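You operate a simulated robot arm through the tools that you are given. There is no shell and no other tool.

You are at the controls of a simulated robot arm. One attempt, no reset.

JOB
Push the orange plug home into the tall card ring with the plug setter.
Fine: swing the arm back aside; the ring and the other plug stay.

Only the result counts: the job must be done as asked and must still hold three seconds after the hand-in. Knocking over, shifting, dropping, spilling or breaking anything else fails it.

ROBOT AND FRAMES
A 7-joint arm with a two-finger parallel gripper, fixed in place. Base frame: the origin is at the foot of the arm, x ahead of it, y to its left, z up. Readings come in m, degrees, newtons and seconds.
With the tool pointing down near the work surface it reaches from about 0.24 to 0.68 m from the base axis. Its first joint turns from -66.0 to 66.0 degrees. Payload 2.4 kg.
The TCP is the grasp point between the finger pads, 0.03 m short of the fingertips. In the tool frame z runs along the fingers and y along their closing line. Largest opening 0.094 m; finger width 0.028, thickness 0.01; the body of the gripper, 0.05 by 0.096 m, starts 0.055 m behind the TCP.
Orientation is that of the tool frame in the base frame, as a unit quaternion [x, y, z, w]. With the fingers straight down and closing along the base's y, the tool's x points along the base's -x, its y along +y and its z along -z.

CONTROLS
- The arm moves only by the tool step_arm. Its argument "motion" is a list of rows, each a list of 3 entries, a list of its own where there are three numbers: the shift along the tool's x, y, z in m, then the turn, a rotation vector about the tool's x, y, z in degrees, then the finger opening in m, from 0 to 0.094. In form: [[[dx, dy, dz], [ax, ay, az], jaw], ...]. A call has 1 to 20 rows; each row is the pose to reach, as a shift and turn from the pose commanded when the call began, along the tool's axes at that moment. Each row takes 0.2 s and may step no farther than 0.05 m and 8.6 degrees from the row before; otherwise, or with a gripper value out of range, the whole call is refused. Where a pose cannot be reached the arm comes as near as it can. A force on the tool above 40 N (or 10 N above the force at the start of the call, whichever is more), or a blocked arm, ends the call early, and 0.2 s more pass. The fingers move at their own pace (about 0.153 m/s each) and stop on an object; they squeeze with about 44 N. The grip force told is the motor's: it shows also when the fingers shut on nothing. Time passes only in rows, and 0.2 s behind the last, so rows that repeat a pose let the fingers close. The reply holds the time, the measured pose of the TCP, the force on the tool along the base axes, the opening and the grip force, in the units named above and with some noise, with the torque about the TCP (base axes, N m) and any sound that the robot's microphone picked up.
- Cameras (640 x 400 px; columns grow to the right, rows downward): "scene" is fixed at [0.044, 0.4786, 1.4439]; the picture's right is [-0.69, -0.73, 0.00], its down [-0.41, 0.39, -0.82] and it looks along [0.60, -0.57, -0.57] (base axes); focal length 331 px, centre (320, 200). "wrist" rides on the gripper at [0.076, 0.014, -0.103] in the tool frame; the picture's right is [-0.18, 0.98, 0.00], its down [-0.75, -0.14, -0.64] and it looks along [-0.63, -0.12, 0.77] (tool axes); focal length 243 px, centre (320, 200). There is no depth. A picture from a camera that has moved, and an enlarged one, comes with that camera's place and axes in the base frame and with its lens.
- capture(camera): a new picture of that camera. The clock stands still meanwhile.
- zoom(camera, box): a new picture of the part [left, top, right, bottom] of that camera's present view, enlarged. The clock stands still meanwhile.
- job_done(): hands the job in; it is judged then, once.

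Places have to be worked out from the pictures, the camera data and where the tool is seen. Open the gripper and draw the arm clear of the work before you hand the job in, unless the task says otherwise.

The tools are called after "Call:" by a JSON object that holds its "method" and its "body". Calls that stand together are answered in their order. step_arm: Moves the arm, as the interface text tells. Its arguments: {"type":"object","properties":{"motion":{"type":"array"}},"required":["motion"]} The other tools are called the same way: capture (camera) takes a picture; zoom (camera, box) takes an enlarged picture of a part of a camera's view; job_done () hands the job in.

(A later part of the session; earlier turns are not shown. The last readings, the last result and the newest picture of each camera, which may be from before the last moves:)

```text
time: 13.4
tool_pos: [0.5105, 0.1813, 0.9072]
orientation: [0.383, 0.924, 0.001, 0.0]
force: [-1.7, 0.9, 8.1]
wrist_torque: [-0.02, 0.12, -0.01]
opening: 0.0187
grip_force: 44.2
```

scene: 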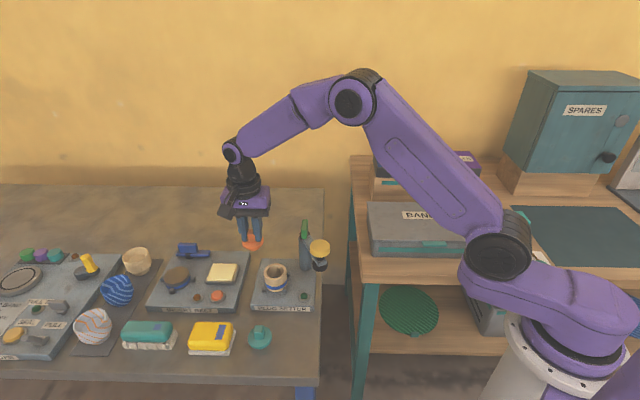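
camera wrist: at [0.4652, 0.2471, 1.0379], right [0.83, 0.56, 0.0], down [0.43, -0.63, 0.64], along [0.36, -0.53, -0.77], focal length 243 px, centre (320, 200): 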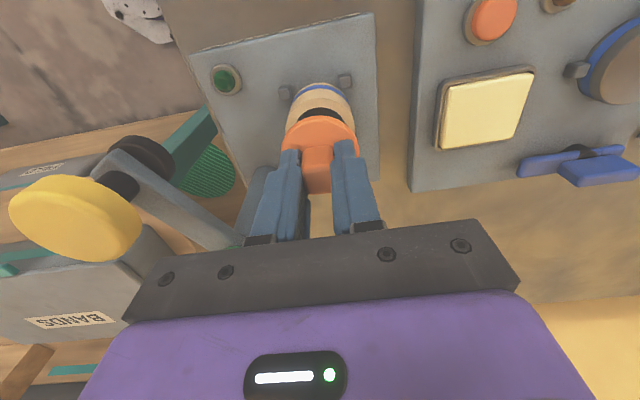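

Contact: about 8 N upward on the tool. I look at how the plug sits now.

Call:
{"method": "zoom", "body": {"camera": "scene", "box": [262, 258, 294, 278]}}

Call:
{"method": "zoom", "body": {"camera": "wrist", "box": [270, 80, 370, 142]}}

Call:
{"method": "zoom", "body": {"camera": "scene", "box": [240, 220, 330, 300]}}

```text
16.00 times, centred on (278, 268) of scene
camera zoom: at [0.0438, 0.4786, 1.4439], right [-0.69, -0.73, 0.0], down [-0.41, 0.39, -0.82], along [0.6, -0.57, -0.57], focal length 5295 px, centre (992, -888)
```

zoom: 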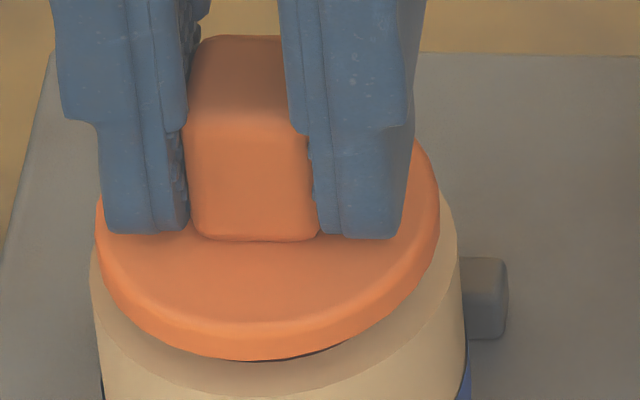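

```text
6.40 times, centred on (320, 111) of wrist
camera zoom: at [0.4655, 0.2455, 1.0088], right [0.83, 0.56, 0.0], down [0.43, -0.63, 0.64], along [0.36, -0.53, -0.77], focal length 1553 px, centre (320, 770)
```

zoom: 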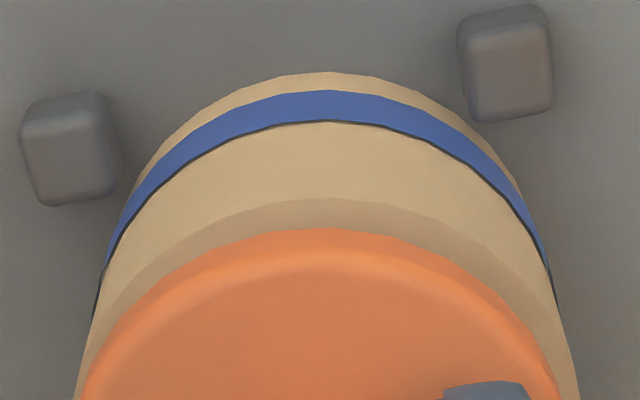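

```text
5.00 times, centred on (285, 260) of scene
camera zoom: at [0.0438, 0.4786, 1.4439], right [-0.69, -0.73, 0.0], down [-0.41, 0.39, -0.82], along [0.6, -0.57, -0.57], focal length 1655 px, centre (495, -100)
```

zoom: 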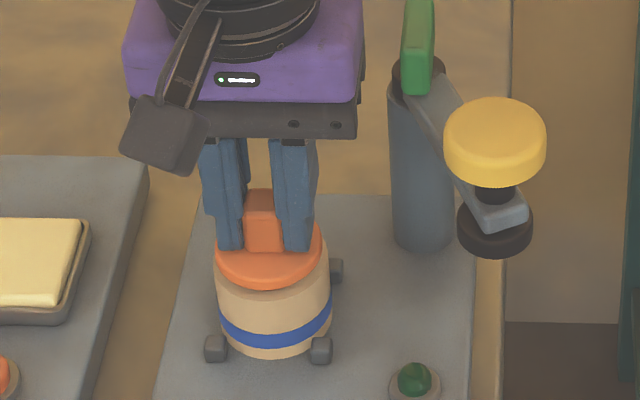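

The plug is seated lightly in the mouth with the flange a few mm proud of the rim, as wanted before pressing. I open the fingers to 45 mm, then rise straight up clear of the tab.

Call:
{"method": "step_arm", "body": {"motion": [[[0, 0, -0.0005], [0, 0, 0], 0.0], [[0, 0, -0.0005], [0, 0, 0], 0.025], [[0, 0, -0.0005], [0, 0, 0], 0.045], [[0, 0, -0.0005], [0, 0, 0], 0.045]]}}

Call:
{"method": "zoom", "body": {"camera": "scene", "box": [240, 220, 330, 300]}}

```text
time: 14.4
tool_pos: [0.5102, 0.1823, 0.9062]
orientation: [0.382, 0.924, 0.0, 0.0]
force: [0.1, 0.2, 0.3]
wrist_torque: [0.03, -0.04, -0.03]
opening: 0.045
grip_force: 0.0
```

```text
5.00 times, centred on (285, 260) of scene
camera zoom: at [0.044, 0.4786, 1.4439], right [-0.69, -0.73, 0.0], down [-0.41, 0.39, -0.82], along [0.6, -0.57, -0.57], focal length 1655 px, centre (495, -100)
```

zoom: 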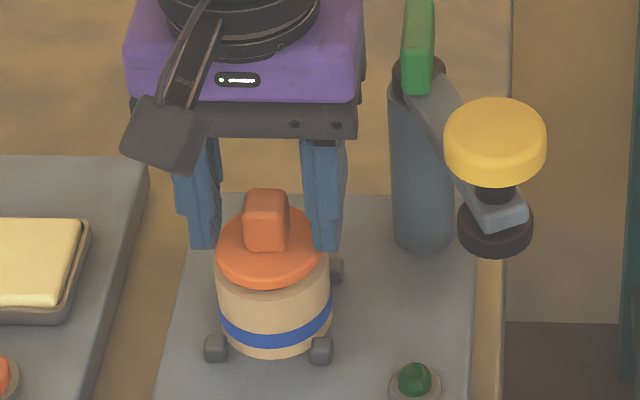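

The plug stands upright in the ring, free of the fingers. I rise straight up 12 cm.

Call:
{"method": "step_arm", "body": {"motion": [[[0, 0, -0.02], [0, 0, 0], 0.045], [[0, 0, -0.05], [0, 0, 0], 0.045], [[0, 0, -0.09], [0, 0, 0], 0.045], [[0, 0, -0.12], [0, 0, 0], 0.045]]}}

Call:
{"method": "capture", "body": {"camera": "wrist"}}

Call:
{"method": "zoom", "body": {"camera": "scene", "box": [250, 210, 340, 300]}}

Call:
{"method": "zoom", "body": {"camera": "scene", "box": [262, 252, 294, 272]}}

```text
time: 15.4
tool_pos: [0.5117, 0.1823, 1.0281]
orientation: [0.383, 0.924, 0.0, 0.0]
force: [-0.4, -0.2, 0.7]
wrist_torque: [0.03, 0.0, 0.0]
opening: 0.0452
grip_force: 0.1
```

```text
taken
camera wrist: at [0.4657, 0.2452, 1.129], right [0.83, 0.56, 0.0], down [0.43, -0.63, 0.64], along [0.36, -0.53, -0.77], focal length 243 px, centre (320, 200)
```

wrist: 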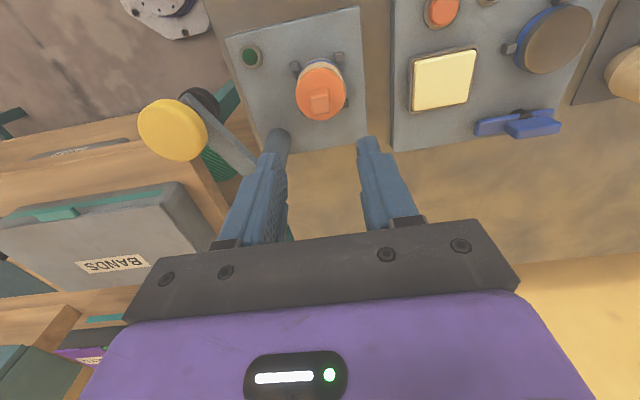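

```text
4.44 times, centred on (295, 255) of scene
camera zoom: at [0.044, 0.4786, 1.4439], right [-0.69, -0.73, 0.0], down [-0.41, 0.39, -0.82], along [0.6, -0.57, -0.57], focal length 1471 px, centre (431, -44)
```

zoom: 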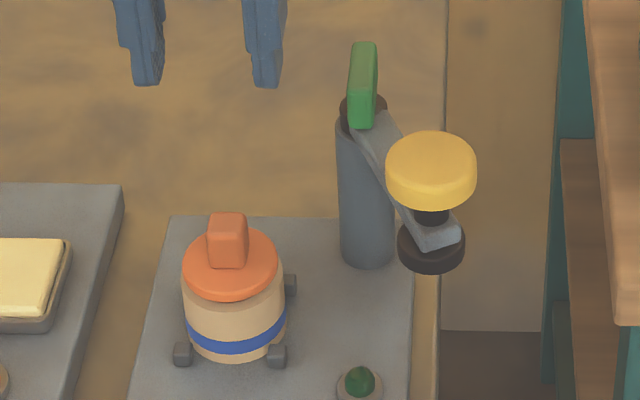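

```text
16.00 times, centred on (278, 262) of scene
camera zoom: at [0.044, 0.4786, 1.4439], right [-0.69, -0.73, 0.0], down [-0.41, 0.39, -0.82], along [0.6, -0.57, -0.57], focal length 5295 px, centre (992, -792)
```

zoom: 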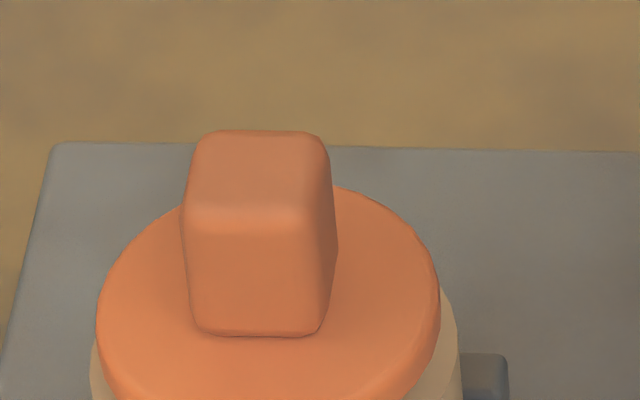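

The plug sits level in the ring. Next I need the swing-arm geometry: I enlarge the knob, bar, foot and handle in both views.

Call:
{"method": "zoom", "body": {"camera": "wrist", "box": [120, 70, 300, 190]}}

Call:
{"method": "zoom", "body": {"camera": "scene", "box": [310, 215, 350, 275]}}

Call:
{"method": "zoom", "body": {"camera": "scene", "box": [310, 235, 342, 255]}}

Call:
{"method": "zoom", "body": {"camera": "scene", "box": [306, 250, 338, 270]}}

Call:
{"method": "zoom", "body": {"camera": "scene", "box": [292, 218, 324, 238]}}

```text
3.33 times, centred on (210, 130) of wrist
camera zoom: at [0.4657, 0.2452, 1.129], right [0.83, 0.56, 0.0], down [0.43, -0.63, 0.64], along [0.36, -0.53, -0.77], focal length 809 px, centre (687, 433)
```

zoom: 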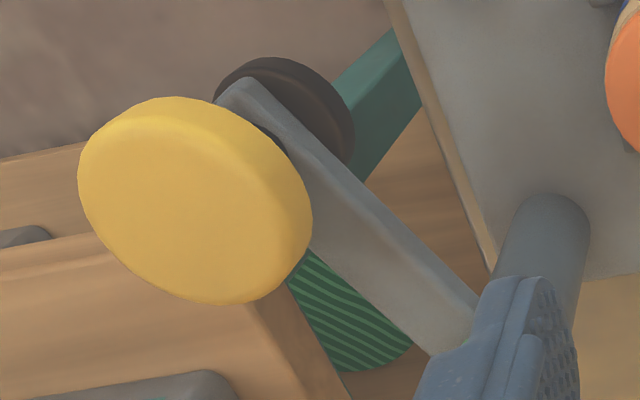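

```text
6.67 times, centred on (330, 245) of scene
camera zoom: at [0.044, 0.4786, 1.4439], right [-0.69, -0.73, 0.0], down [-0.41, 0.39, -0.82], along [0.6, -0.57, -0.57], focal length 2206 px, centre (253, -100)
```

zoom: 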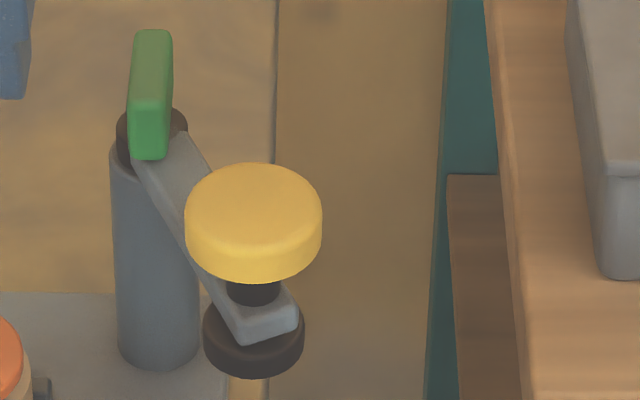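

```text
16.00 times, centred on (326, 245) of scene
camera zoom: at [0.044, 0.4786, 1.4439], right [-0.69, -0.73, 0.0], down [-0.41, 0.39, -0.82], along [0.6, -0.57, -0.57], focal length 5295 px, centre (224, -520)
```

zoom: 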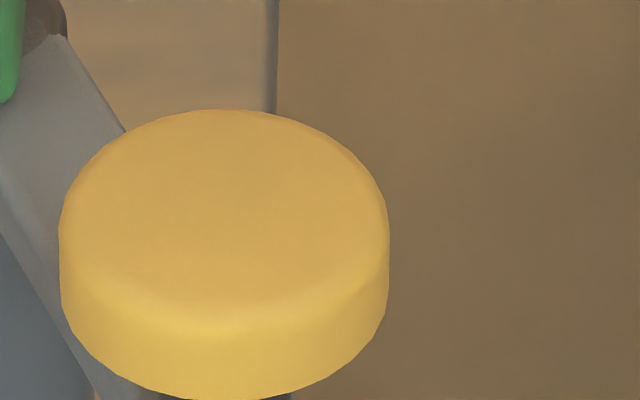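

```text
16.00 times, centred on (322, 260) of scene
camera zoom: at [0.044, 0.4786, 1.4439], right [-0.69, -0.73, 0.0], down [-0.41, 0.39, -0.82], along [0.6, -0.57, -0.57], focal length 5295 px, centre (288, -760)
```

zoom: 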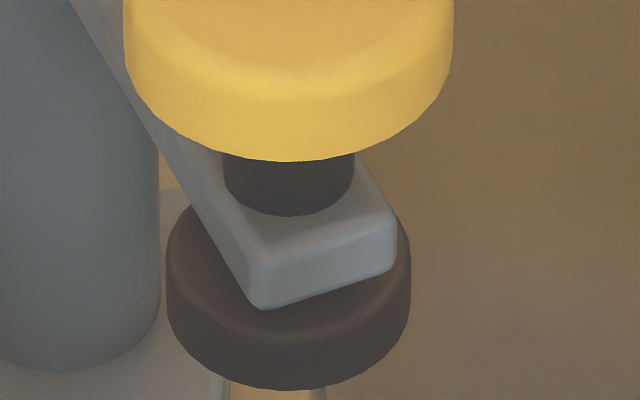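

```text
16.00 times, centred on (308, 228) of scene
camera zoom: at [0.044, 0.4786, 1.4439], right [-0.69, -0.73, 0.0], down [-0.41, 0.39, -0.82], along [0.6, -0.57, -0.57], focal length 5295 px, centre (512, -248)
```

zoom: 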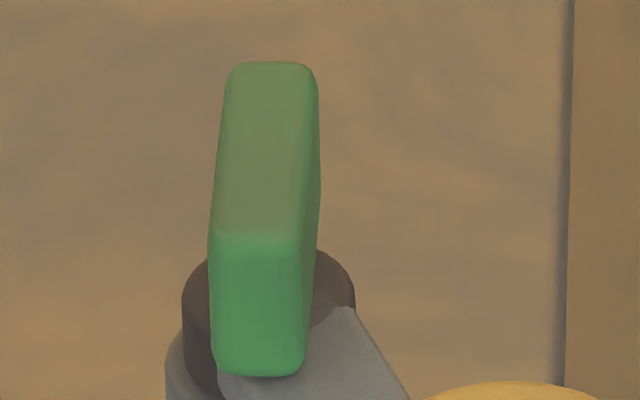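

Knob: top centre ≈ (0.419, 0.123, 0.966), Ø ≈ 44 mm, foot underside ≈ z 0.909; tab top ≈ 0.897, so the foot will clear it. Post ≈ (0.507, 0.087), radius ≈ 95 mm, so a swing of ≈ 70° clockwise brings it over the ring. I hover above the knob with fingers opened to 58 mm, intending to cage it.

Call:
{"method": "step_arm", "body": {"motion": [[[0.0057, -0.0263, 0], [0, 0, -4], 0.05], [[0.0113, -0.0527, 0], [0, 0, -8], 0.055], [[0.017, -0.079, 0], [0, 0, -12], 0.058], [[0.0226, -0.1054, 0], [0, 0, -15], 0.058], [[0.0226, -0.1054, 0], [0, 0, -15], 0.058]]}}

Call:
{"method": "capture", "body": {"camera": "wrist"}}

Call:
{"method": "zoom", "body": {"camera": "scene", "box": [260, 190, 380, 290]}}

```text
time: 16.6
tool_pos: [0.4205, 0.1233, 1.0269]
orientation: [0.259, 0.966, 0.0, 0.0]
force: [0.4, -0.4, 0.2]
wrist_torque: [-0.04, 0.03, -0.06]
opening: 0.0581
grip_force: 0.0
```

```text
taken
camera wrist: at [0.3602, 0.1732, 1.1285], right [0.65, 0.76, 0.0], down [0.58, -0.5, 0.64], along [0.49, -0.42, -0.77], focal length 243 px, centre (320, 200)
```

wrist: 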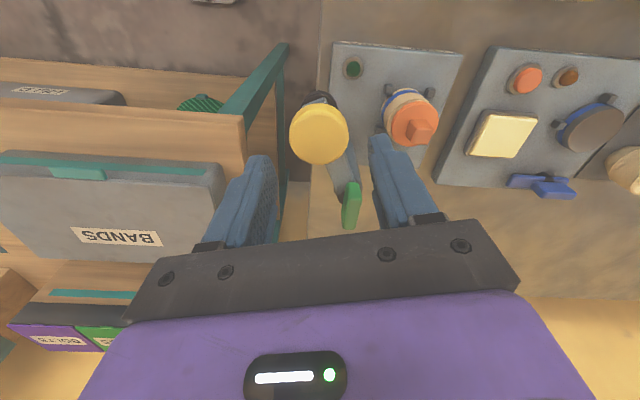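

```text
4.00 times, centred on (320, 240) of scene
camera zoom: at [0.044, 0.4786, 1.4439], right [-0.69, -0.73, 0.0], down [-0.41, 0.39, -0.82], along [0.6, -0.57, -0.57], focal length 1324 px, centre (320, 40)
```

zoom: 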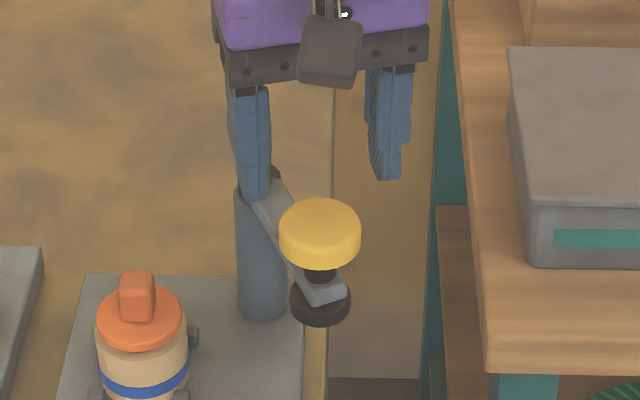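

The knob lies between the fingers in the wrist view. I enlarge to measure its offset from the tool axis and see the handle and bar direction.

Call:
{"method": "zoom", "body": {"camera": "wrist", "box": [270, 80, 390, 240]}}

Call:
{"method": "zoom", "body": {"camera": "wrist", "box": [270, 90, 370, 175]}}

```text
2.50 times, centred on (330, 160) of wrist
camera zoom: at [0.3602, 0.1732, 1.1285], right [0.65, 0.76, 0.0], down [0.58, -0.5, 0.64], along [0.49, -0.42, -0.77], focal length 606 px, centre (295, 300)
```

zoom: 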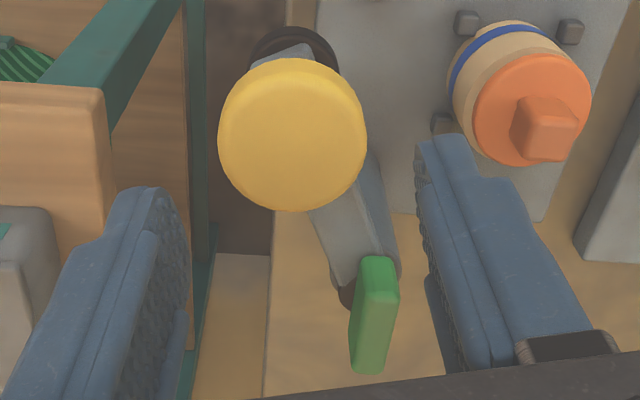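

```text
4.71 times, centred on (320, 132) of wrist
camera zoom: at [0.3602, 0.1732, 1.1285], right [0.65, 0.76, 0.0], down [0.58, -0.5, 0.64], along [0.49, -0.42, -0.77], focal length 1142 px, centre (320, 518)
```

zoom: 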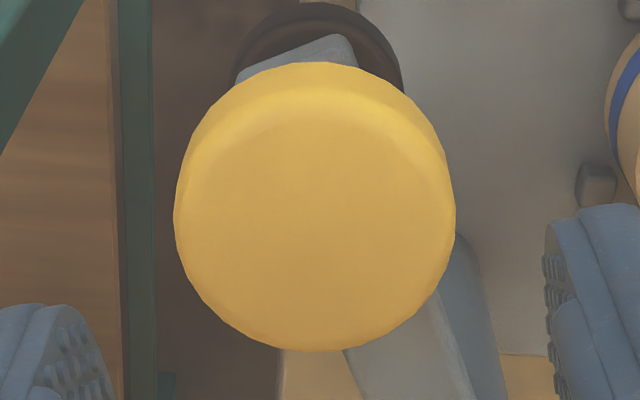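

The knob is centred to 1 mm between the fingers. I lower 53 mm so the fingertips straddle the knob's rim but stay above the bar.

Call:
{"method": "step_arm", "body": {"motion": [[[0.001, -0.001, 0.02], [0, 0, 0], 0.058], [[0.001, -0.001, 0.04], [0, 0, 0], 0.058], [[0.001, -0.001, 0.0535], [0, 0, 0], 0.058]]}}

Call:
{"method": "capture", "body": {"camera": "wrist"}}

Call:
{"method": "zoom", "body": {"camera": "scene", "box": [260, 190, 380, 290]}}

```text
time: 17.4
tool_pos: [0.4193, 0.1234, 0.9721]
orientation: [0.258, 0.966, 0.001, 0.0]
force: [-0.1, -0.3, -0.4]
wrist_torque: [0.0, -0.02, 0.01]
opening: 0.0578
grip_force: 0.0
```

```text
taken
camera wrist: at [0.3589, 0.1728, 1.0743], right [0.65, 0.76, 0.0], down [0.58, -0.5, 0.64], along [0.49, -0.42, -0.77], focal length 243 px, centre (320, 200)
```

wrist: 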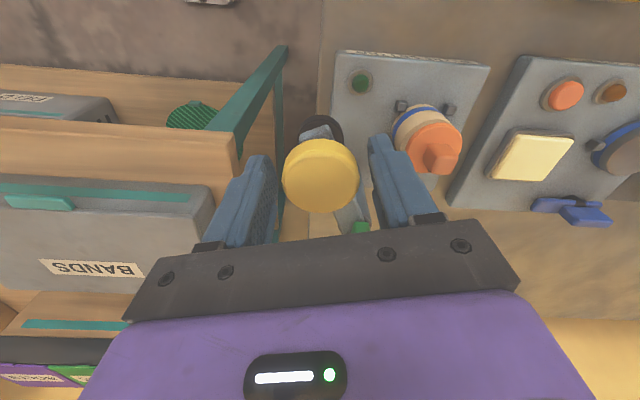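

```text
4.00 times, centred on (320, 240) of scene
camera zoom: at [0.044, 0.4786, 1.4439], right [-0.69, -0.73, 0.0], down [-0.41, 0.39, -0.82], along [0.6, -0.57, -0.57], focal length 1324 px, centre (320, 40)
```

zoom: 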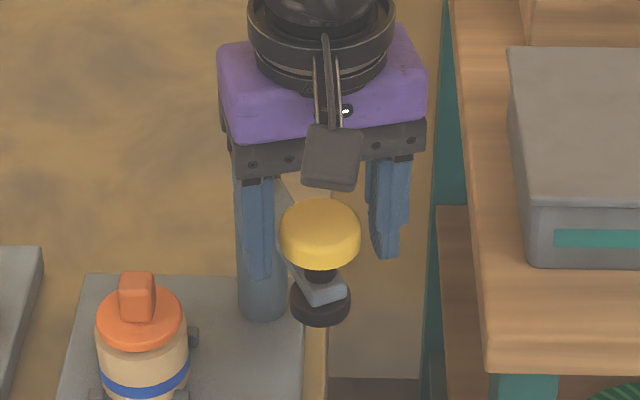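

The knob is caged with slack. I narrow the fingers to 49 mm (still loose) and drag it the first 20° of the arc, turning the tool a little with it, then check force and picture.

Call:
{"method": "step_arm", "body": {"motion": [[[0, 0, 0], [0, 0, 0], 0.049], [[0, 0, 0], [0, 0, 0], 0.049], [[0.0007, 0.0082, 0], [0, 0, 3.2], 0.049], [[0.0009, 0.0165, 0], [0, 0, 6.4], 0.049], [[0.0002, 0.0248, 0], [0, 0, 9.6], 0.049], [[-0.0012, 0.033, 0], [0, 0, 12.8], 0.049]]}}

Call:
{"method": "capture", "body": {"camera": "wrist"}}

Call:
{"method": "zoom", "body": {"camera": "scene", "box": [250, 190, 370, 290]}}

```text
time: 18.8
tool_pos: [0.4355, 0.1503, 0.9741]
orientation: [0.366, 0.931, 0.0, 0.0]
force: [0.9, -0.2, 0.5]
wrist_torque: [0.0, 0.0, 0.0]
opening: 0.049
grip_force: 0.0
```

```text
taken
camera wrist: at [0.3888, 0.2131, 1.0749], right [0.8, 0.59, 0.0], down [0.46, -0.62, 0.64], along [0.38, -0.52, -0.77], focal length 243 px, centre (320, 200)
```

wrist: 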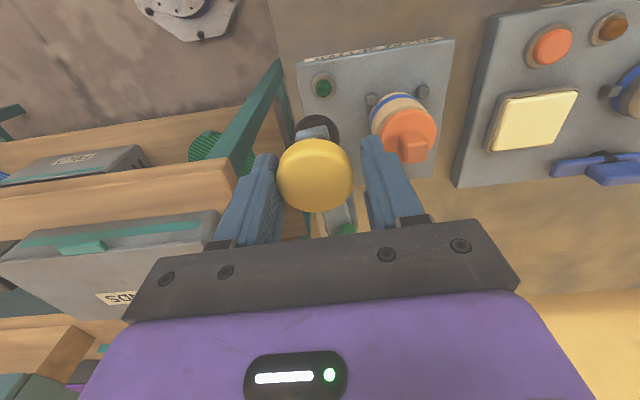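

```text
4.00 times, centred on (310, 240) of scene
camera zoom: at [0.044, 0.4786, 1.4439], right [-0.69, -0.73, 0.0], down [-0.41, 0.39, -0.82], along [0.6, -0.57, -0.57], focal length 1324 px, centre (360, 40)
```

zoom: 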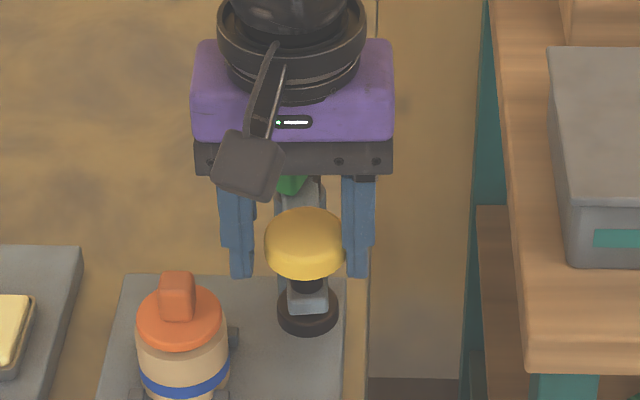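

The arm swings freely and follows with almost no force. I carry on along the arc to about 10° short of the ring.

Call:
{"method": "step_arm", "body": {"motion": [[[-0.0002, 0.0083, 0], [0, 0, 3.2], 0.049], [[-0.0012, 0.0165, 0], [0, 0, 6.4], 0.049], [[-0.0029, 0.0247, 0], [0, 0, 9.6], 0.049], [[-0.0053, 0.0326, 0], [0, 0, 12.8], 0.049], [[-0.0084, 0.0402, 0], [0, 0, 16], 0.049], [[-0.012, 0.0477, 0], [0, 0, 19.2], 0.049], [[-0.0164, 0.0547, 0], [0, 0, 22.4], 0.049], [[-0.0214, 0.0614, 0], [0, 0, 25.6], 0.049]]}}

Call:
{"method": "capture", "body": {"camera": "wrist"}}

Call:
{"method": "zoom", "body": {"camera": "scene", "box": [230, 190, 350, 300]}}

```text
time: 20.6
tool_pos: [0.494, 0.1818, 0.9725]
orientation: [0.563, 0.827, 0.0, -0.001]
force: [-0.8, 0.4, 0.1]
wrist_torque: [-0.01, 0.0, -0.02]
opening: 0.049
grip_force: 0.0
```

```text
taken
camera wrist: at [0.4774, 0.2574, 1.0748], right [0.98, 0.19, 0.0], down [0.14, -0.75, 0.64], along [0.12, -0.63, -0.77], focal length 243 px, centre (320, 200)
```

wrist: 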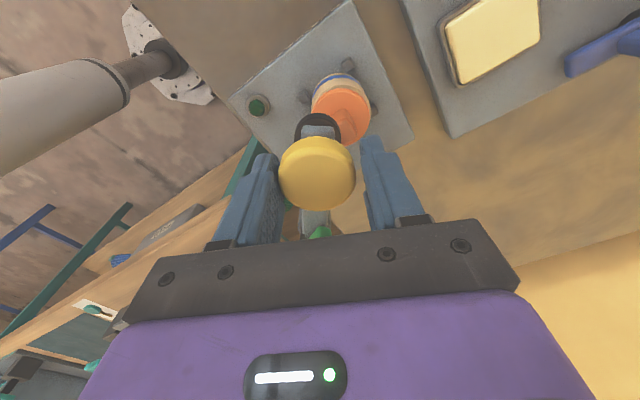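

```text
3.64 times, centred on (290, 245) of scene
camera zoom: at [0.044, 0.4786, 1.4439], right [-0.69, -0.73, 0.0], down [-0.41, 0.39, -0.82], along [0.6, -0.57, -0.57], focal length 1204 px, centre (429, 36)
```

zoom: 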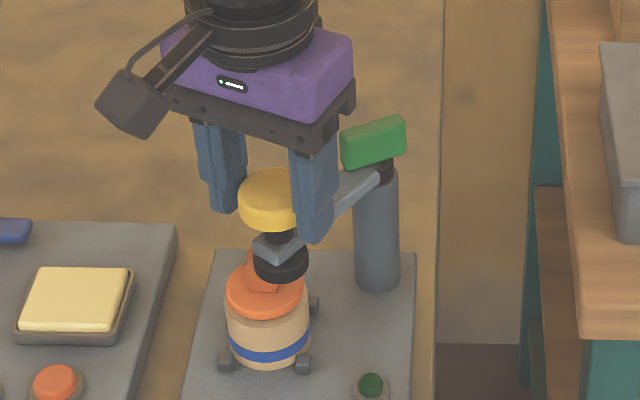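

The foot is now close over the plug. I move the last ~8° in small rows, watching for an end stop, then look closely at the foot against the tab.

Call:
{"method": "step_arm", "body": {"motion": [[[-0.0012, 0.004, 0], [0, 0, 1.6], 0.049], [[-0.0023, 0.0079, 0], [0, 0, 3.2], 0.049], [[-0.0033, 0.0105, 0], [0, 0, 4.2], 0.049], [[-0.004, 0.0126, 0], [0, 0, 5.1], 0.049]]}}

Call:
{"method": "capture", "body": {"camera": "wrist"}}

Call:
{"method": "zoom", "body": {"camera": "scene", "box": [255, 230, 311, 280]}}

```text
time: 21.6
tool_pos: [0.5064, 0.182, 0.9732]
orientation: [0.599, 0.801, 0.0, 0.001]
force: [0.0, 0.9, 1.0]
wrist_torque: [0.02, -0.03, -0.02]
opening: 0.0493
grip_force: 0.1
```

```text
taken
camera wrist: at [0.4979, 0.259, 1.0751], right [0.99, 0.1, 0.0], down [0.08, -0.76, 0.64], along [0.07, -0.64, -0.77], focal length 243 px, centre (320, 200)
```

wrist: 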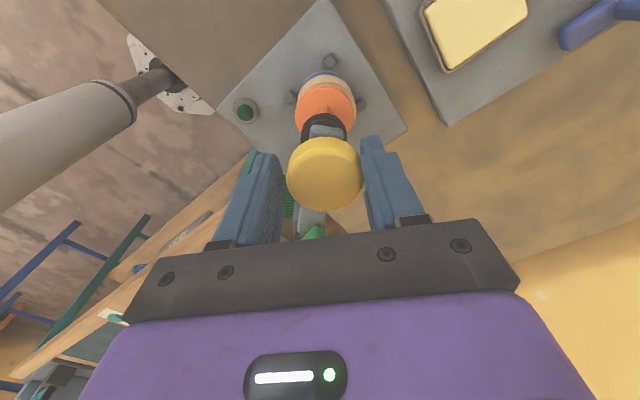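

```text
8.00 times, centred on (283, 255) of scene
camera zoom: at [0.044, 0.4786, 1.4439], right [-0.69, -0.73, 0.0], down [-0.41, 0.39, -0.82], along [0.6, -0.57, -0.57], focal length 2648 px, centre (616, -240)
```

zoom: 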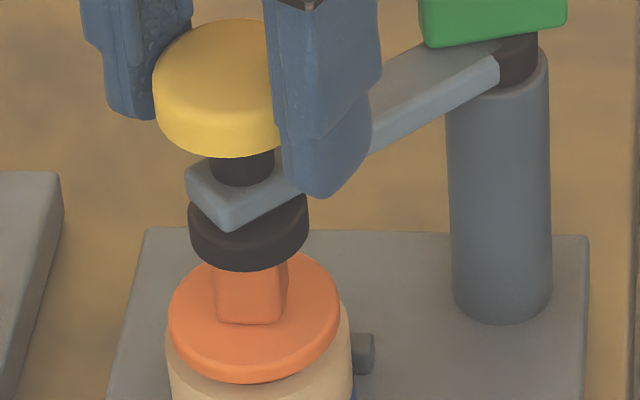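

The foot hangs just over the tab with clearance; by my estimate it still needs ≈ 3–4 mm more in +x. I enlarge the wrist view to fix the knob's exact place relative to the fingers.

Call:
{"method": "zoom", "body": {"camera": "wrist", "box": [260, 70, 390, 220]}}

Call:
{"method": "zoom", "body": {"camera": "scene", "box": [262, 248, 294, 268]}}

```text
2.67 times, centred on (325, 145) of wrist
camera zoom: at [0.4979, 0.259, 1.0751], right [0.99, 0.1, 0.0], down [0.08, -0.76, 0.64], along [0.07, -0.64, -0.77], focal length 647 px, centre (307, 347)
```

zoom: 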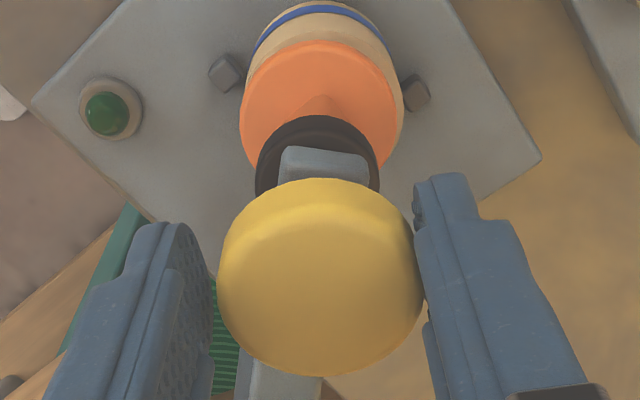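

```text
16.00 times, centred on (278, 258) of scene
camera zoom: at [0.044, 0.4786, 1.4439], right [-0.69, -0.73, 0.0], down [-0.41, 0.39, -0.82], along [0.6, -0.57, -0.57], focal length 5295 px, centre (992, -728)
```

zoom: 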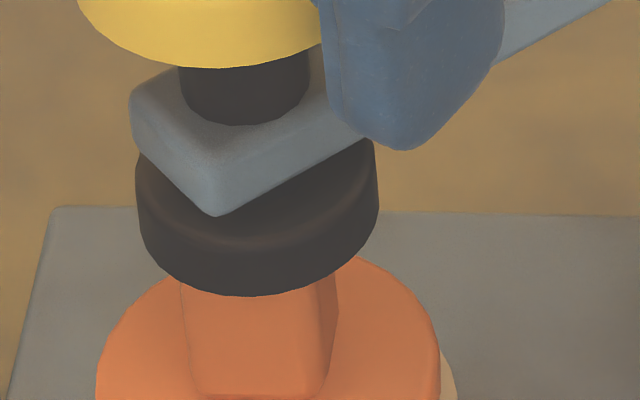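

The knob has drifted ahead to the leading finger and sits near (0.508, 0.185), essentially over the ring — perhaps at a stop or detent. I ease the trailing finger up behind it in small rows and feel for a stop.

Call:
{"method": "step_arm", "body": {"motion": [[[0, 0.002, 0], [0, 0, 0], 0.049], [[0, 0.004, 0], [0, 0, 0], 0.049], [[0, 0.0055, 0], [0, 0, 0], 0.049]]}}

Call:
{"method": "zoom", "body": {"camera": "wrist", "box": [260, 70, 390, 220]}}

Call:
{"method": "zoom", "body": {"camera": "scene", "box": [262, 248, 294, 268]}}

```text
time: 22.4
tool_pos: [0.5115, 0.183, 0.9728]
orientation: [0.598, 0.801, 0.001, 0.0]
force: [0.1, -1.3, 0.6]
wrist_torque: [-0.03, 0.03, -0.01]
opening: 0.0489
grip_force: 0.0
```

```text
2.67 times, centred on (325, 145) of wrist
camera zoom: at [0.503, 0.2607, 1.0747], right [0.99, 0.1, 0.0], down [0.08, -0.76, 0.64], along [0.07, -0.64, -0.77], focal length 647 px, centre (307, 347)
```

zoom: 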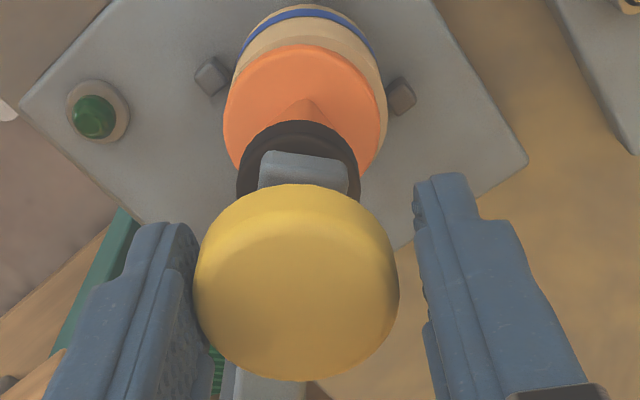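

```text
16.00 times, centred on (278, 258) of scene
camera zoom: at [0.044, 0.4786, 1.4439], right [-0.69, -0.73, 0.0], down [-0.41, 0.39, -0.82], along [0.6, -0.57, -0.57], focal length 5295 px, centre (992, -728)
```

zoom: 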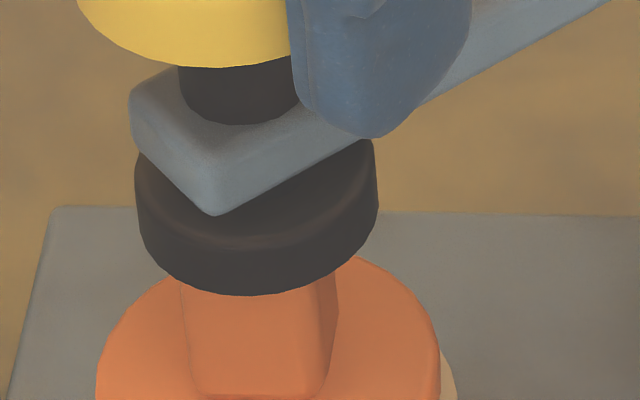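

The foot did not move while the trailing finger closed the slack. Now I push gently 2 mm further to test whether it is at a stop.

Call:
{"method": "step_arm", "body": {"motion": [[[0, 0.001, 0], [0, 0, 0], 0.049], [[0, 0.002, 0], [0, 0, 0], 0.049]]}}

Call:
{"method": "zoom", "body": {"camera": "scene", "box": [262, 248, 294, 268]}}

```text
time: 23.0
tool_pos: [0.5127, 0.1842, 0.9729]
orientation: [0.598, 0.802, 0.001, 0.0]
force: [0.1, -0.6, -0.4]
wrist_torque: [-0.02, 0.02, 0.03]
opening: 0.0489
grip_force: 0.2
```

```text
16.00 times, centred on (278, 258) of scene
camera zoom: at [0.044, 0.4786, 1.4439], right [-0.69, -0.73, 0.0], down [-0.41, 0.39, -0.82], along [0.6, -0.57, -0.57], focal length 5295 px, centre (992, -728)
```

zoom: 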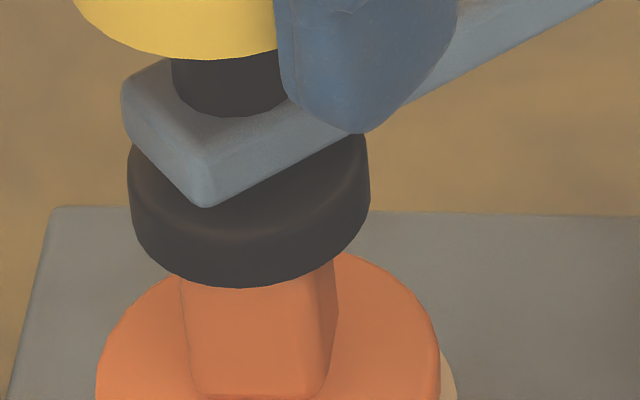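

It moved ~2 mm with no resistance, and both cameras now put the foot centred over the plug within about 1 mm. I open the fingers off the knob and rise straight up, leaving the arm there.

Call:
{"method": "step_arm", "body": {"motion": [[[0, 0, 0], [0, 0, 0], 0.056], [[0, 0, 0], [0, 0, 0], 0.06], [[0, 0, -0.02], [0, 0, 0], 0.06], [[0, 0, -0.05], [0, 0, 0], 0.06], [[0, 0, -0.065], [0, 0, 0], 0.06]]}}

Call:
{"method": "capture", "body": {"camera": "wrist"}}

Call:
{"method": "zoom", "body": {"camera": "scene", "box": [250, 225, 314, 285]}}

Call:
{"method": "zoom", "body": {"camera": "scene", "box": [262, 248, 294, 268]}}

```text
time: 24.2
tool_pos: [0.5142, 0.1846, 1.0374]
orientation: [0.598, 0.801, 0.001, 0.0]
force: [1.0, -0.5, 0.8]
wrist_torque: [-0.02, 0.05, -0.02]
opening: 0.0598
grip_force: 0.1
```

```text
taken
camera wrist: at [0.5046, 0.2613, 1.1398], right [0.99, 0.1, 0.0], down [0.08, -0.76, 0.64], along [0.07, -0.64, -0.77], focal length 243 px, centre (320, 200)
```

wrist: 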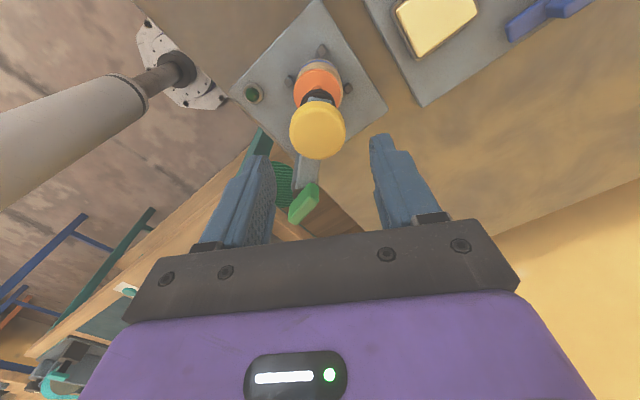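

```text
6.67 times, centred on (282, 255) of scene
camera zoom: at [0.044, 0.4786, 1.4439], right [-0.69, -0.73, 0.0], down [-0.41, 0.39, -0.82], along [0.6, -0.57, -0.57], focal length 2206 px, centre (573, -167)
```

zoom: 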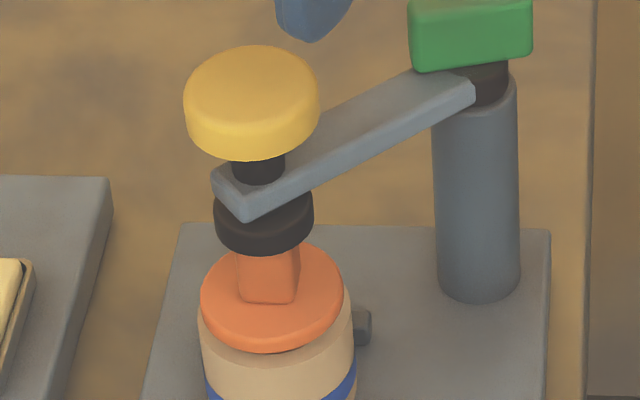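

```text
16.00 times, centred on (278, 258) of scene
camera zoom: at [0.044, 0.4786, 1.4439], right [-0.69, -0.73, 0.0], down [-0.41, 0.39, -0.82], along [0.6, -0.57, -0.57], focal length 5295 px, centre (992, -728)
```

zoom: 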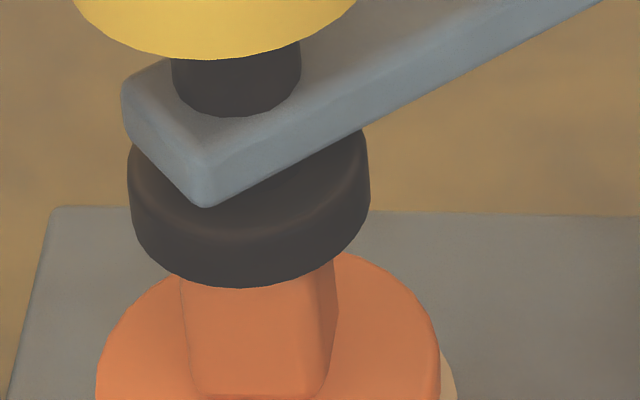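

The arm stays put with the foot over the tab. I measure the knob centre from the wrist view to aim the press.

Call:
{"method": "zoom", "body": {"camera": "wrist", "box": [270, 60, 370, 170]}}

```text
3.64 times, centred on (320, 115) of wrist
camera zoom: at [0.5046, 0.2613, 1.1398], right [0.99, 0.1, 0.0], down [0.08, -0.76, 0.64], along [0.07, -0.64, -0.77], focal length 882 px, centre (320, 509)
```

zoom: 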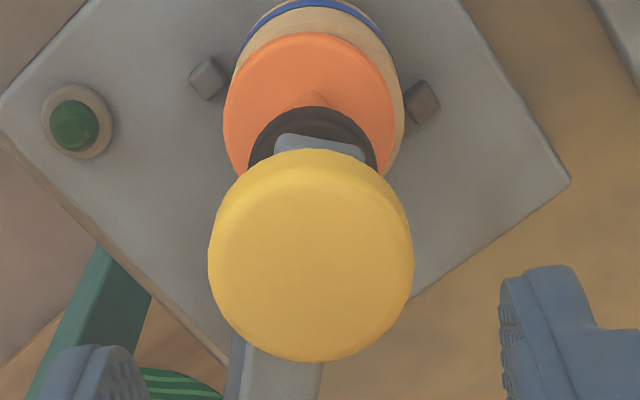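

Foot and flange are concentric to about 1 mm in this view too. I close the fingers, shift 2.5 mm onto the knob's centre and lower to about 5 mm above it.

Call:
{"method": "step_arm", "body": {"motion": [[[0, -0.0025, 0], [0, 0, 0], 0.03], [[0, -0.0025, 0], [0, 0, 0], 0.0], [[0, -0.0025, 0.015], [0, 0, 0], 0.0], [[0, -0.0025, 0.03], [0, 0, 0], 0.0], [[0, -0.0025, 0.036], [0, 0, 0], 0.0]]}}

Call:
{"method": "capture", "body": {"camera": "wrist"}}

Call:
{"method": "zoom", "body": {"camera": "scene", "box": [240, 210, 330, 290]}}

```text
time: 25.4
tool_pos: [0.5119, 0.1835, 1.0014]
orientation: [0.599, 0.801, 0.0, 0.0]
force: [-0.2, 0.6, 0.3]
wrist_torque: [-0.02, -0.02, -0.01]
opening: 0.0
grip_force: 32.7
```

```text
taken
camera wrist: at [0.5024, 0.2603, 1.1037], right [0.99, 0.1, 0.0], down [0.08, -0.76, 0.64], along [0.07, -0.64, -0.77], focal length 243 px, centre (320, 200)
```

wrist: 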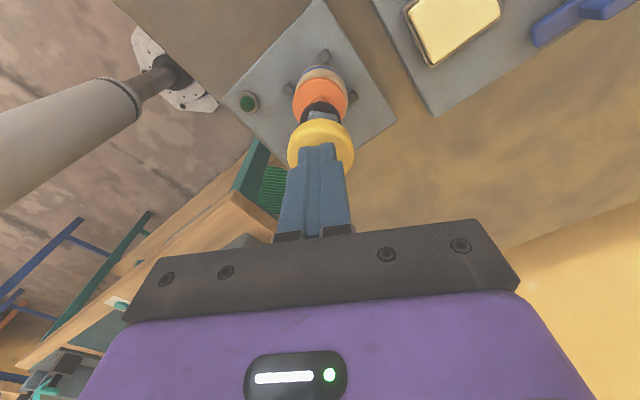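

```text
5.00 times, centred on (285, 250) of scene
camera zoom: at [0.044, 0.4786, 1.4439], right [-0.69, -0.73, 0.0], down [-0.41, 0.39, -0.82], along [0.6, -0.57, -0.57], focal length 1655 px, centre (495, -50)
```

zoom: 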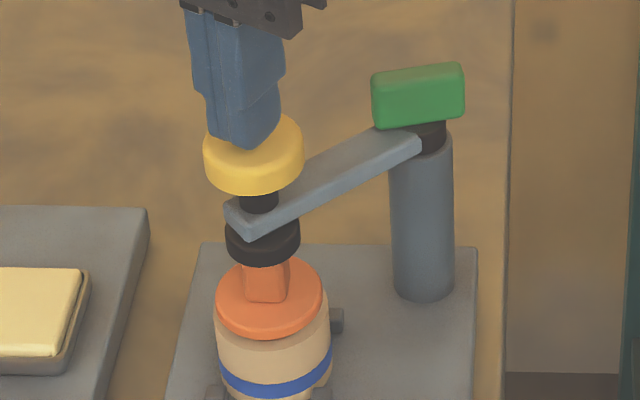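

The closed fingertips sit just above the knob. I press down in small rows: 8 mm first, reading the force.

Call:
{"method": "step_arm", "body": {"motion": [[[0, 0, 0.003], [0, 0, 0], 0.0], [[0, 0, 0.006], [0, 0, 0], 0.0], [[0, 0, 0.008], [0, 0, 0], 0.0]]}}

Call:
{"method": "zoom", "body": {"camera": "scene", "box": [250, 225, 314, 285]}}

```text
time: 26.2
tool_pos: [0.5113, 0.183, 0.9937]
orientation: [0.598, 0.802, 0.0, 0.001]
force: [0.0, -1.2, 1.8]
wrist_torque: [-0.05, -0.03, 0.05]
opening: 0.0001
grip_force: 32.5
```

```text
6.67 times, centred on (282, 255) of scene
camera zoom: at [0.044, 0.4786, 1.4439], right [-0.69, -0.73, 0.0], down [-0.41, 0.39, -0.82], along [0.6, -0.57, -0.57], focal length 2206 px, centre (573, -167)
```

zoom: 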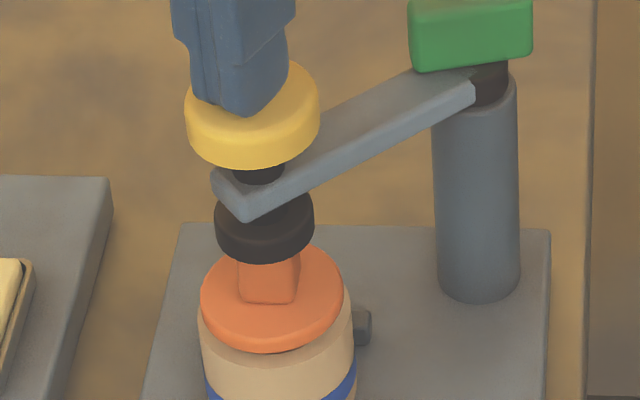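

The plunger moves down against a light spring (~2 N). I continue pressing in 2 mm rows.

Call:
{"method": "step_arm", "body": {"motion": [[[0, 0, 0.002], [0, 0, 0], 0.0], [[0, 0, 0.004], [0, 0, 0], 0.0], [[0, 0, 0.006], [0, 0, 0], 0.0]]}}

Call:
{"method": "zoom", "body": {"camera": "scene", "box": [250, 225, 314, 285]}}

Call:
{"method": "zoom", "body": {"camera": "scene", "box": [262, 250, 294, 270]}}

```text
time: 26.9
tool_pos: [0.5122, 0.1836, 0.9941]
orientation: [0.6, 0.8, 0.002, 0.001]
force: [-6.6, -3.0, 12.7]
wrist_torque: [-0.05, 0.23, -0.02]
opening: 0.0
grip_force: 32.8
stopped in row 3: the force on the tool passed its limit at 45 N (the readings are from after the stop); the commanded pose is now the measured one
```

```text
6.67 times, centred on (282, 255) of scene
camera zoom: at [0.0436, 0.4785, 1.4439], right [-0.69, -0.73, 0.0], down [-0.41, 0.39, -0.82], along [0.6, -0.57, -0.57], focal length 2206 px, centre (573, -167)
```

zoom: 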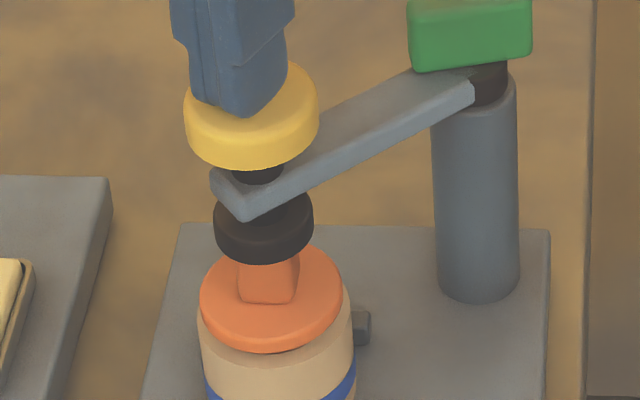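

```text
16.00 times, centred on (278, 260) of scene
camera zoom: at [0.0436, 0.4785, 1.4439], right [-0.69, -0.73, 0.0], down [-0.41, 0.39, -0.82], along [0.6, -0.57, -0.57], focal length 5295 px, centre (992, -760)
```

zoom: 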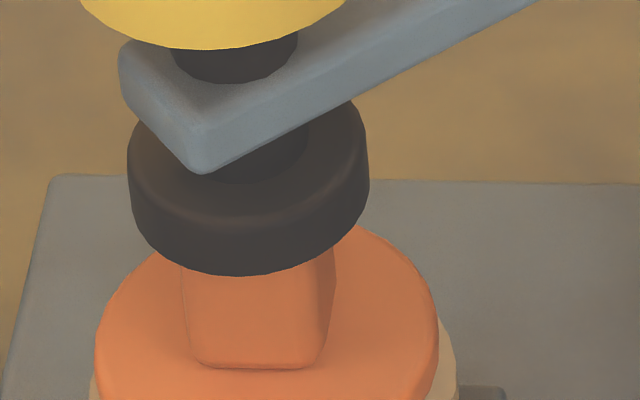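

The press met something stiff (>40 N) after the foot had travelled ~4 mm; the plug has not visibly moved. I look closely from several sides before pressing further.

Call:
{"method": "capture", "body": {"camera": "wrist"}}

Call:
{"method": "zoom", "body": {"camera": "wrist", "box": [270, 50, 370, 170]}}

Call:
{"method": "zoom", "body": {"camera": "scene", "box": [262, 262, 294, 282]}}

```text
taken
camera wrist: at [0.5026, 0.2602, 1.0958], right [0.99, 0.1, 0.01], down [0.07, -0.76, 0.64], along [0.07, -0.64, -0.77], focal length 243 px, centre (320, 200)
```

wrist: 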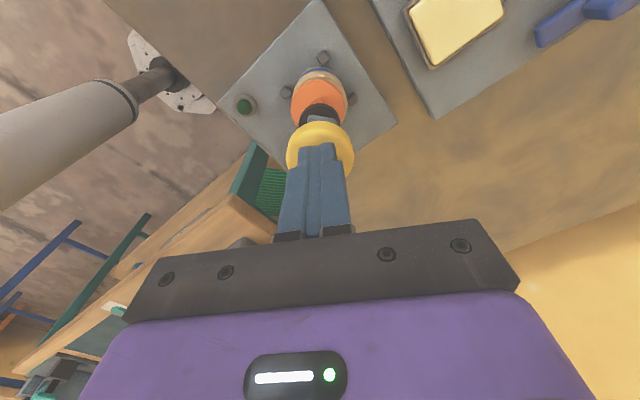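

```text
3.33 times, centred on (320, 110) of wrist
camera zoom: at [0.5026, 0.2602, 1.0958], right [0.99, 0.1, 0.01], down [0.07, -0.76, 0.64], along [0.07, -0.64, -0.77], focal length 809 px, centre (320, 500)
```

zoom: 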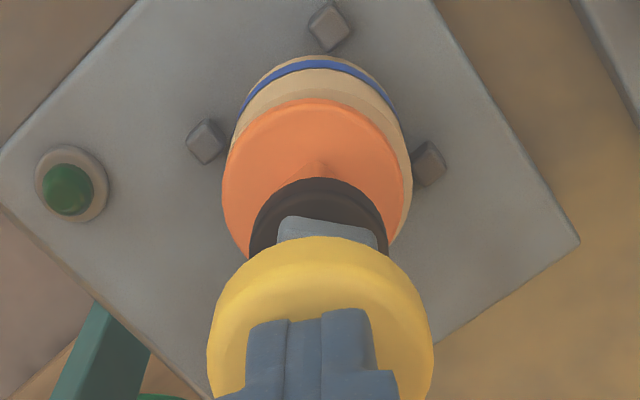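

```text
16.00 times, centred on (278, 272) of scene
camera zoom: at [0.0436, 0.4785, 1.4439], right [-0.69, -0.73, 0.0], down [-0.41, 0.39, -0.82], along [0.6, -0.57, -0.57], focal length 5295 px, centre (992, -952)
```

zoom: 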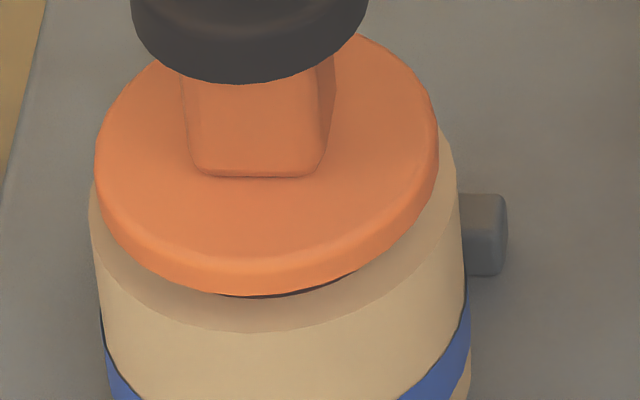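

The foot rests on the tab, and the flange still stands ≈ 4–5 mm proud. I press again much more gently, 0.5 mm per row, to feel the plug's resistance.

Call:
{"method": "step_arm", "body": {"motion": [[[0, 0, 0.0005], [0, 0, 0], 0.0], [[0, 0, 0.001], [0, 0, 0], 0.0]]}}

```text
time: 27.5
tool_pos: [0.5134, 0.1834, 0.9914]
orientation: [0.599, 0.801, 0.003, 0.002]
force: [0.7, -0.2, 3.2]
wrist_torque: [-0.03, -0.03, 0.02]
opening: 0.0002
grip_force: 32.5
```

Only 3 N here, so I continue in 0.5–1 mm steps.

Call:
{"method": "step_arm", "body": {"motion": [[[0, 0, 0.0005], [0, 0, 0], 0.0], [[0, 0, 0.001], [0, 0, 0], 0.0]]}}

Call:
{"method": "zoom", "body": {"camera": "scene", "box": [262, 254, 294, 274]}}

```text
time: 28.1
tool_pos: [0.5114, 0.1837, 0.99]
orientation: [0.599, 0.801, 0.003, 0.002]
force: [0.2, -0.4, 1.9]
wrist_torque: [-0.03, 0.01, 0.04]
opening: 0.0001
grip_force: 32.7
```

```text
16.00 times, centred on (278, 264) of scene
camera zoom: at [0.044, 0.4786, 1.4439], right [-0.69, -0.73, 0.0], down [-0.41, 0.39, -0.82], along [0.6, -0.57, -0.57], focal length 5295 px, centre (992, -824)
```

zoom: 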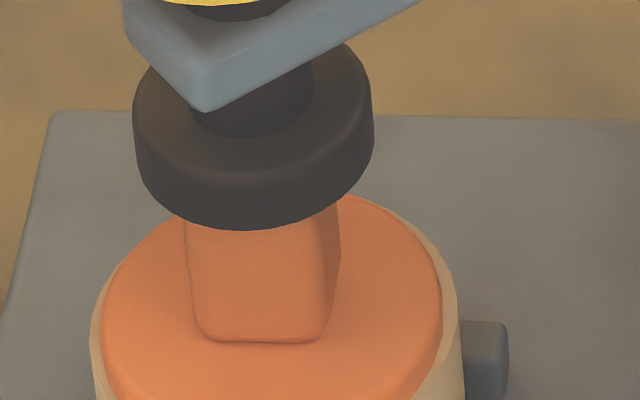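

The tab has dropped — the plug has gone down. I check the flange against the rim and the lamp.

Call:
{"method": "zoom", "body": {"camera": "scene", "box": [262, 262, 294, 282]}}

Call:
{"method": "zoom", "body": {"camera": "scene", "box": [240, 210, 330, 310]}}

Call:
{"method": "zoom", "body": {"camera": "wrist", "box": [220, 50, 370, 170]}}

```text
16.00 times, centred on (278, 272) of scene
camera zoom: at [0.044, 0.4786, 1.4439], right [-0.69, -0.73, 0.0], down [-0.41, 0.39, -0.82], along [0.6, -0.57, -0.57], focal length 5295 px, centre (992, -952)
```

zoom: 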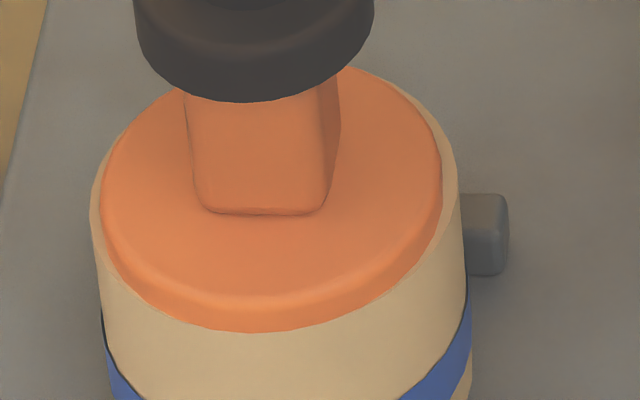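

```text
4.00 times, centred on (285, 260) of scene
camera zoom: at [0.044, 0.4786, 1.4439], right [-0.69, -0.73, 0.0], down [-0.41, 0.39, -0.82], along [0.6, -0.57, -0.57], focal length 1324 px, centre (460, -40)
```

zoom: 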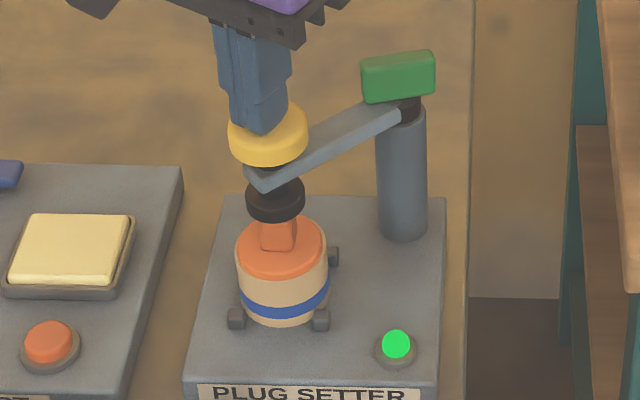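

```text
3.33 times, centred on (295, 110) of wrist
camera zoom: at [0.5031, 0.2605, 1.0926], right [0.99, 0.1, 0.01], down [0.07, -0.76, 0.64], along [0.07, -0.64, -0.77], focal length 809 px, centre (403, 500)
```

zoom: 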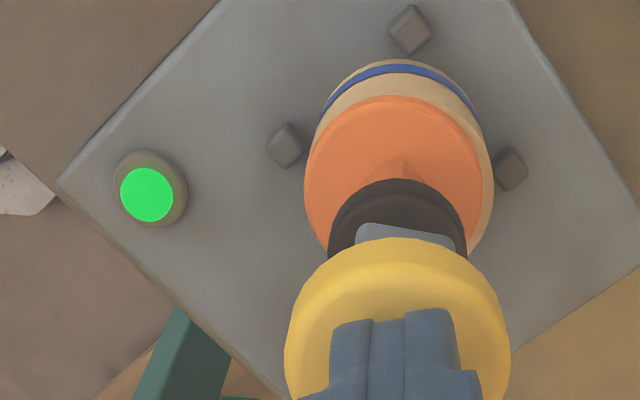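

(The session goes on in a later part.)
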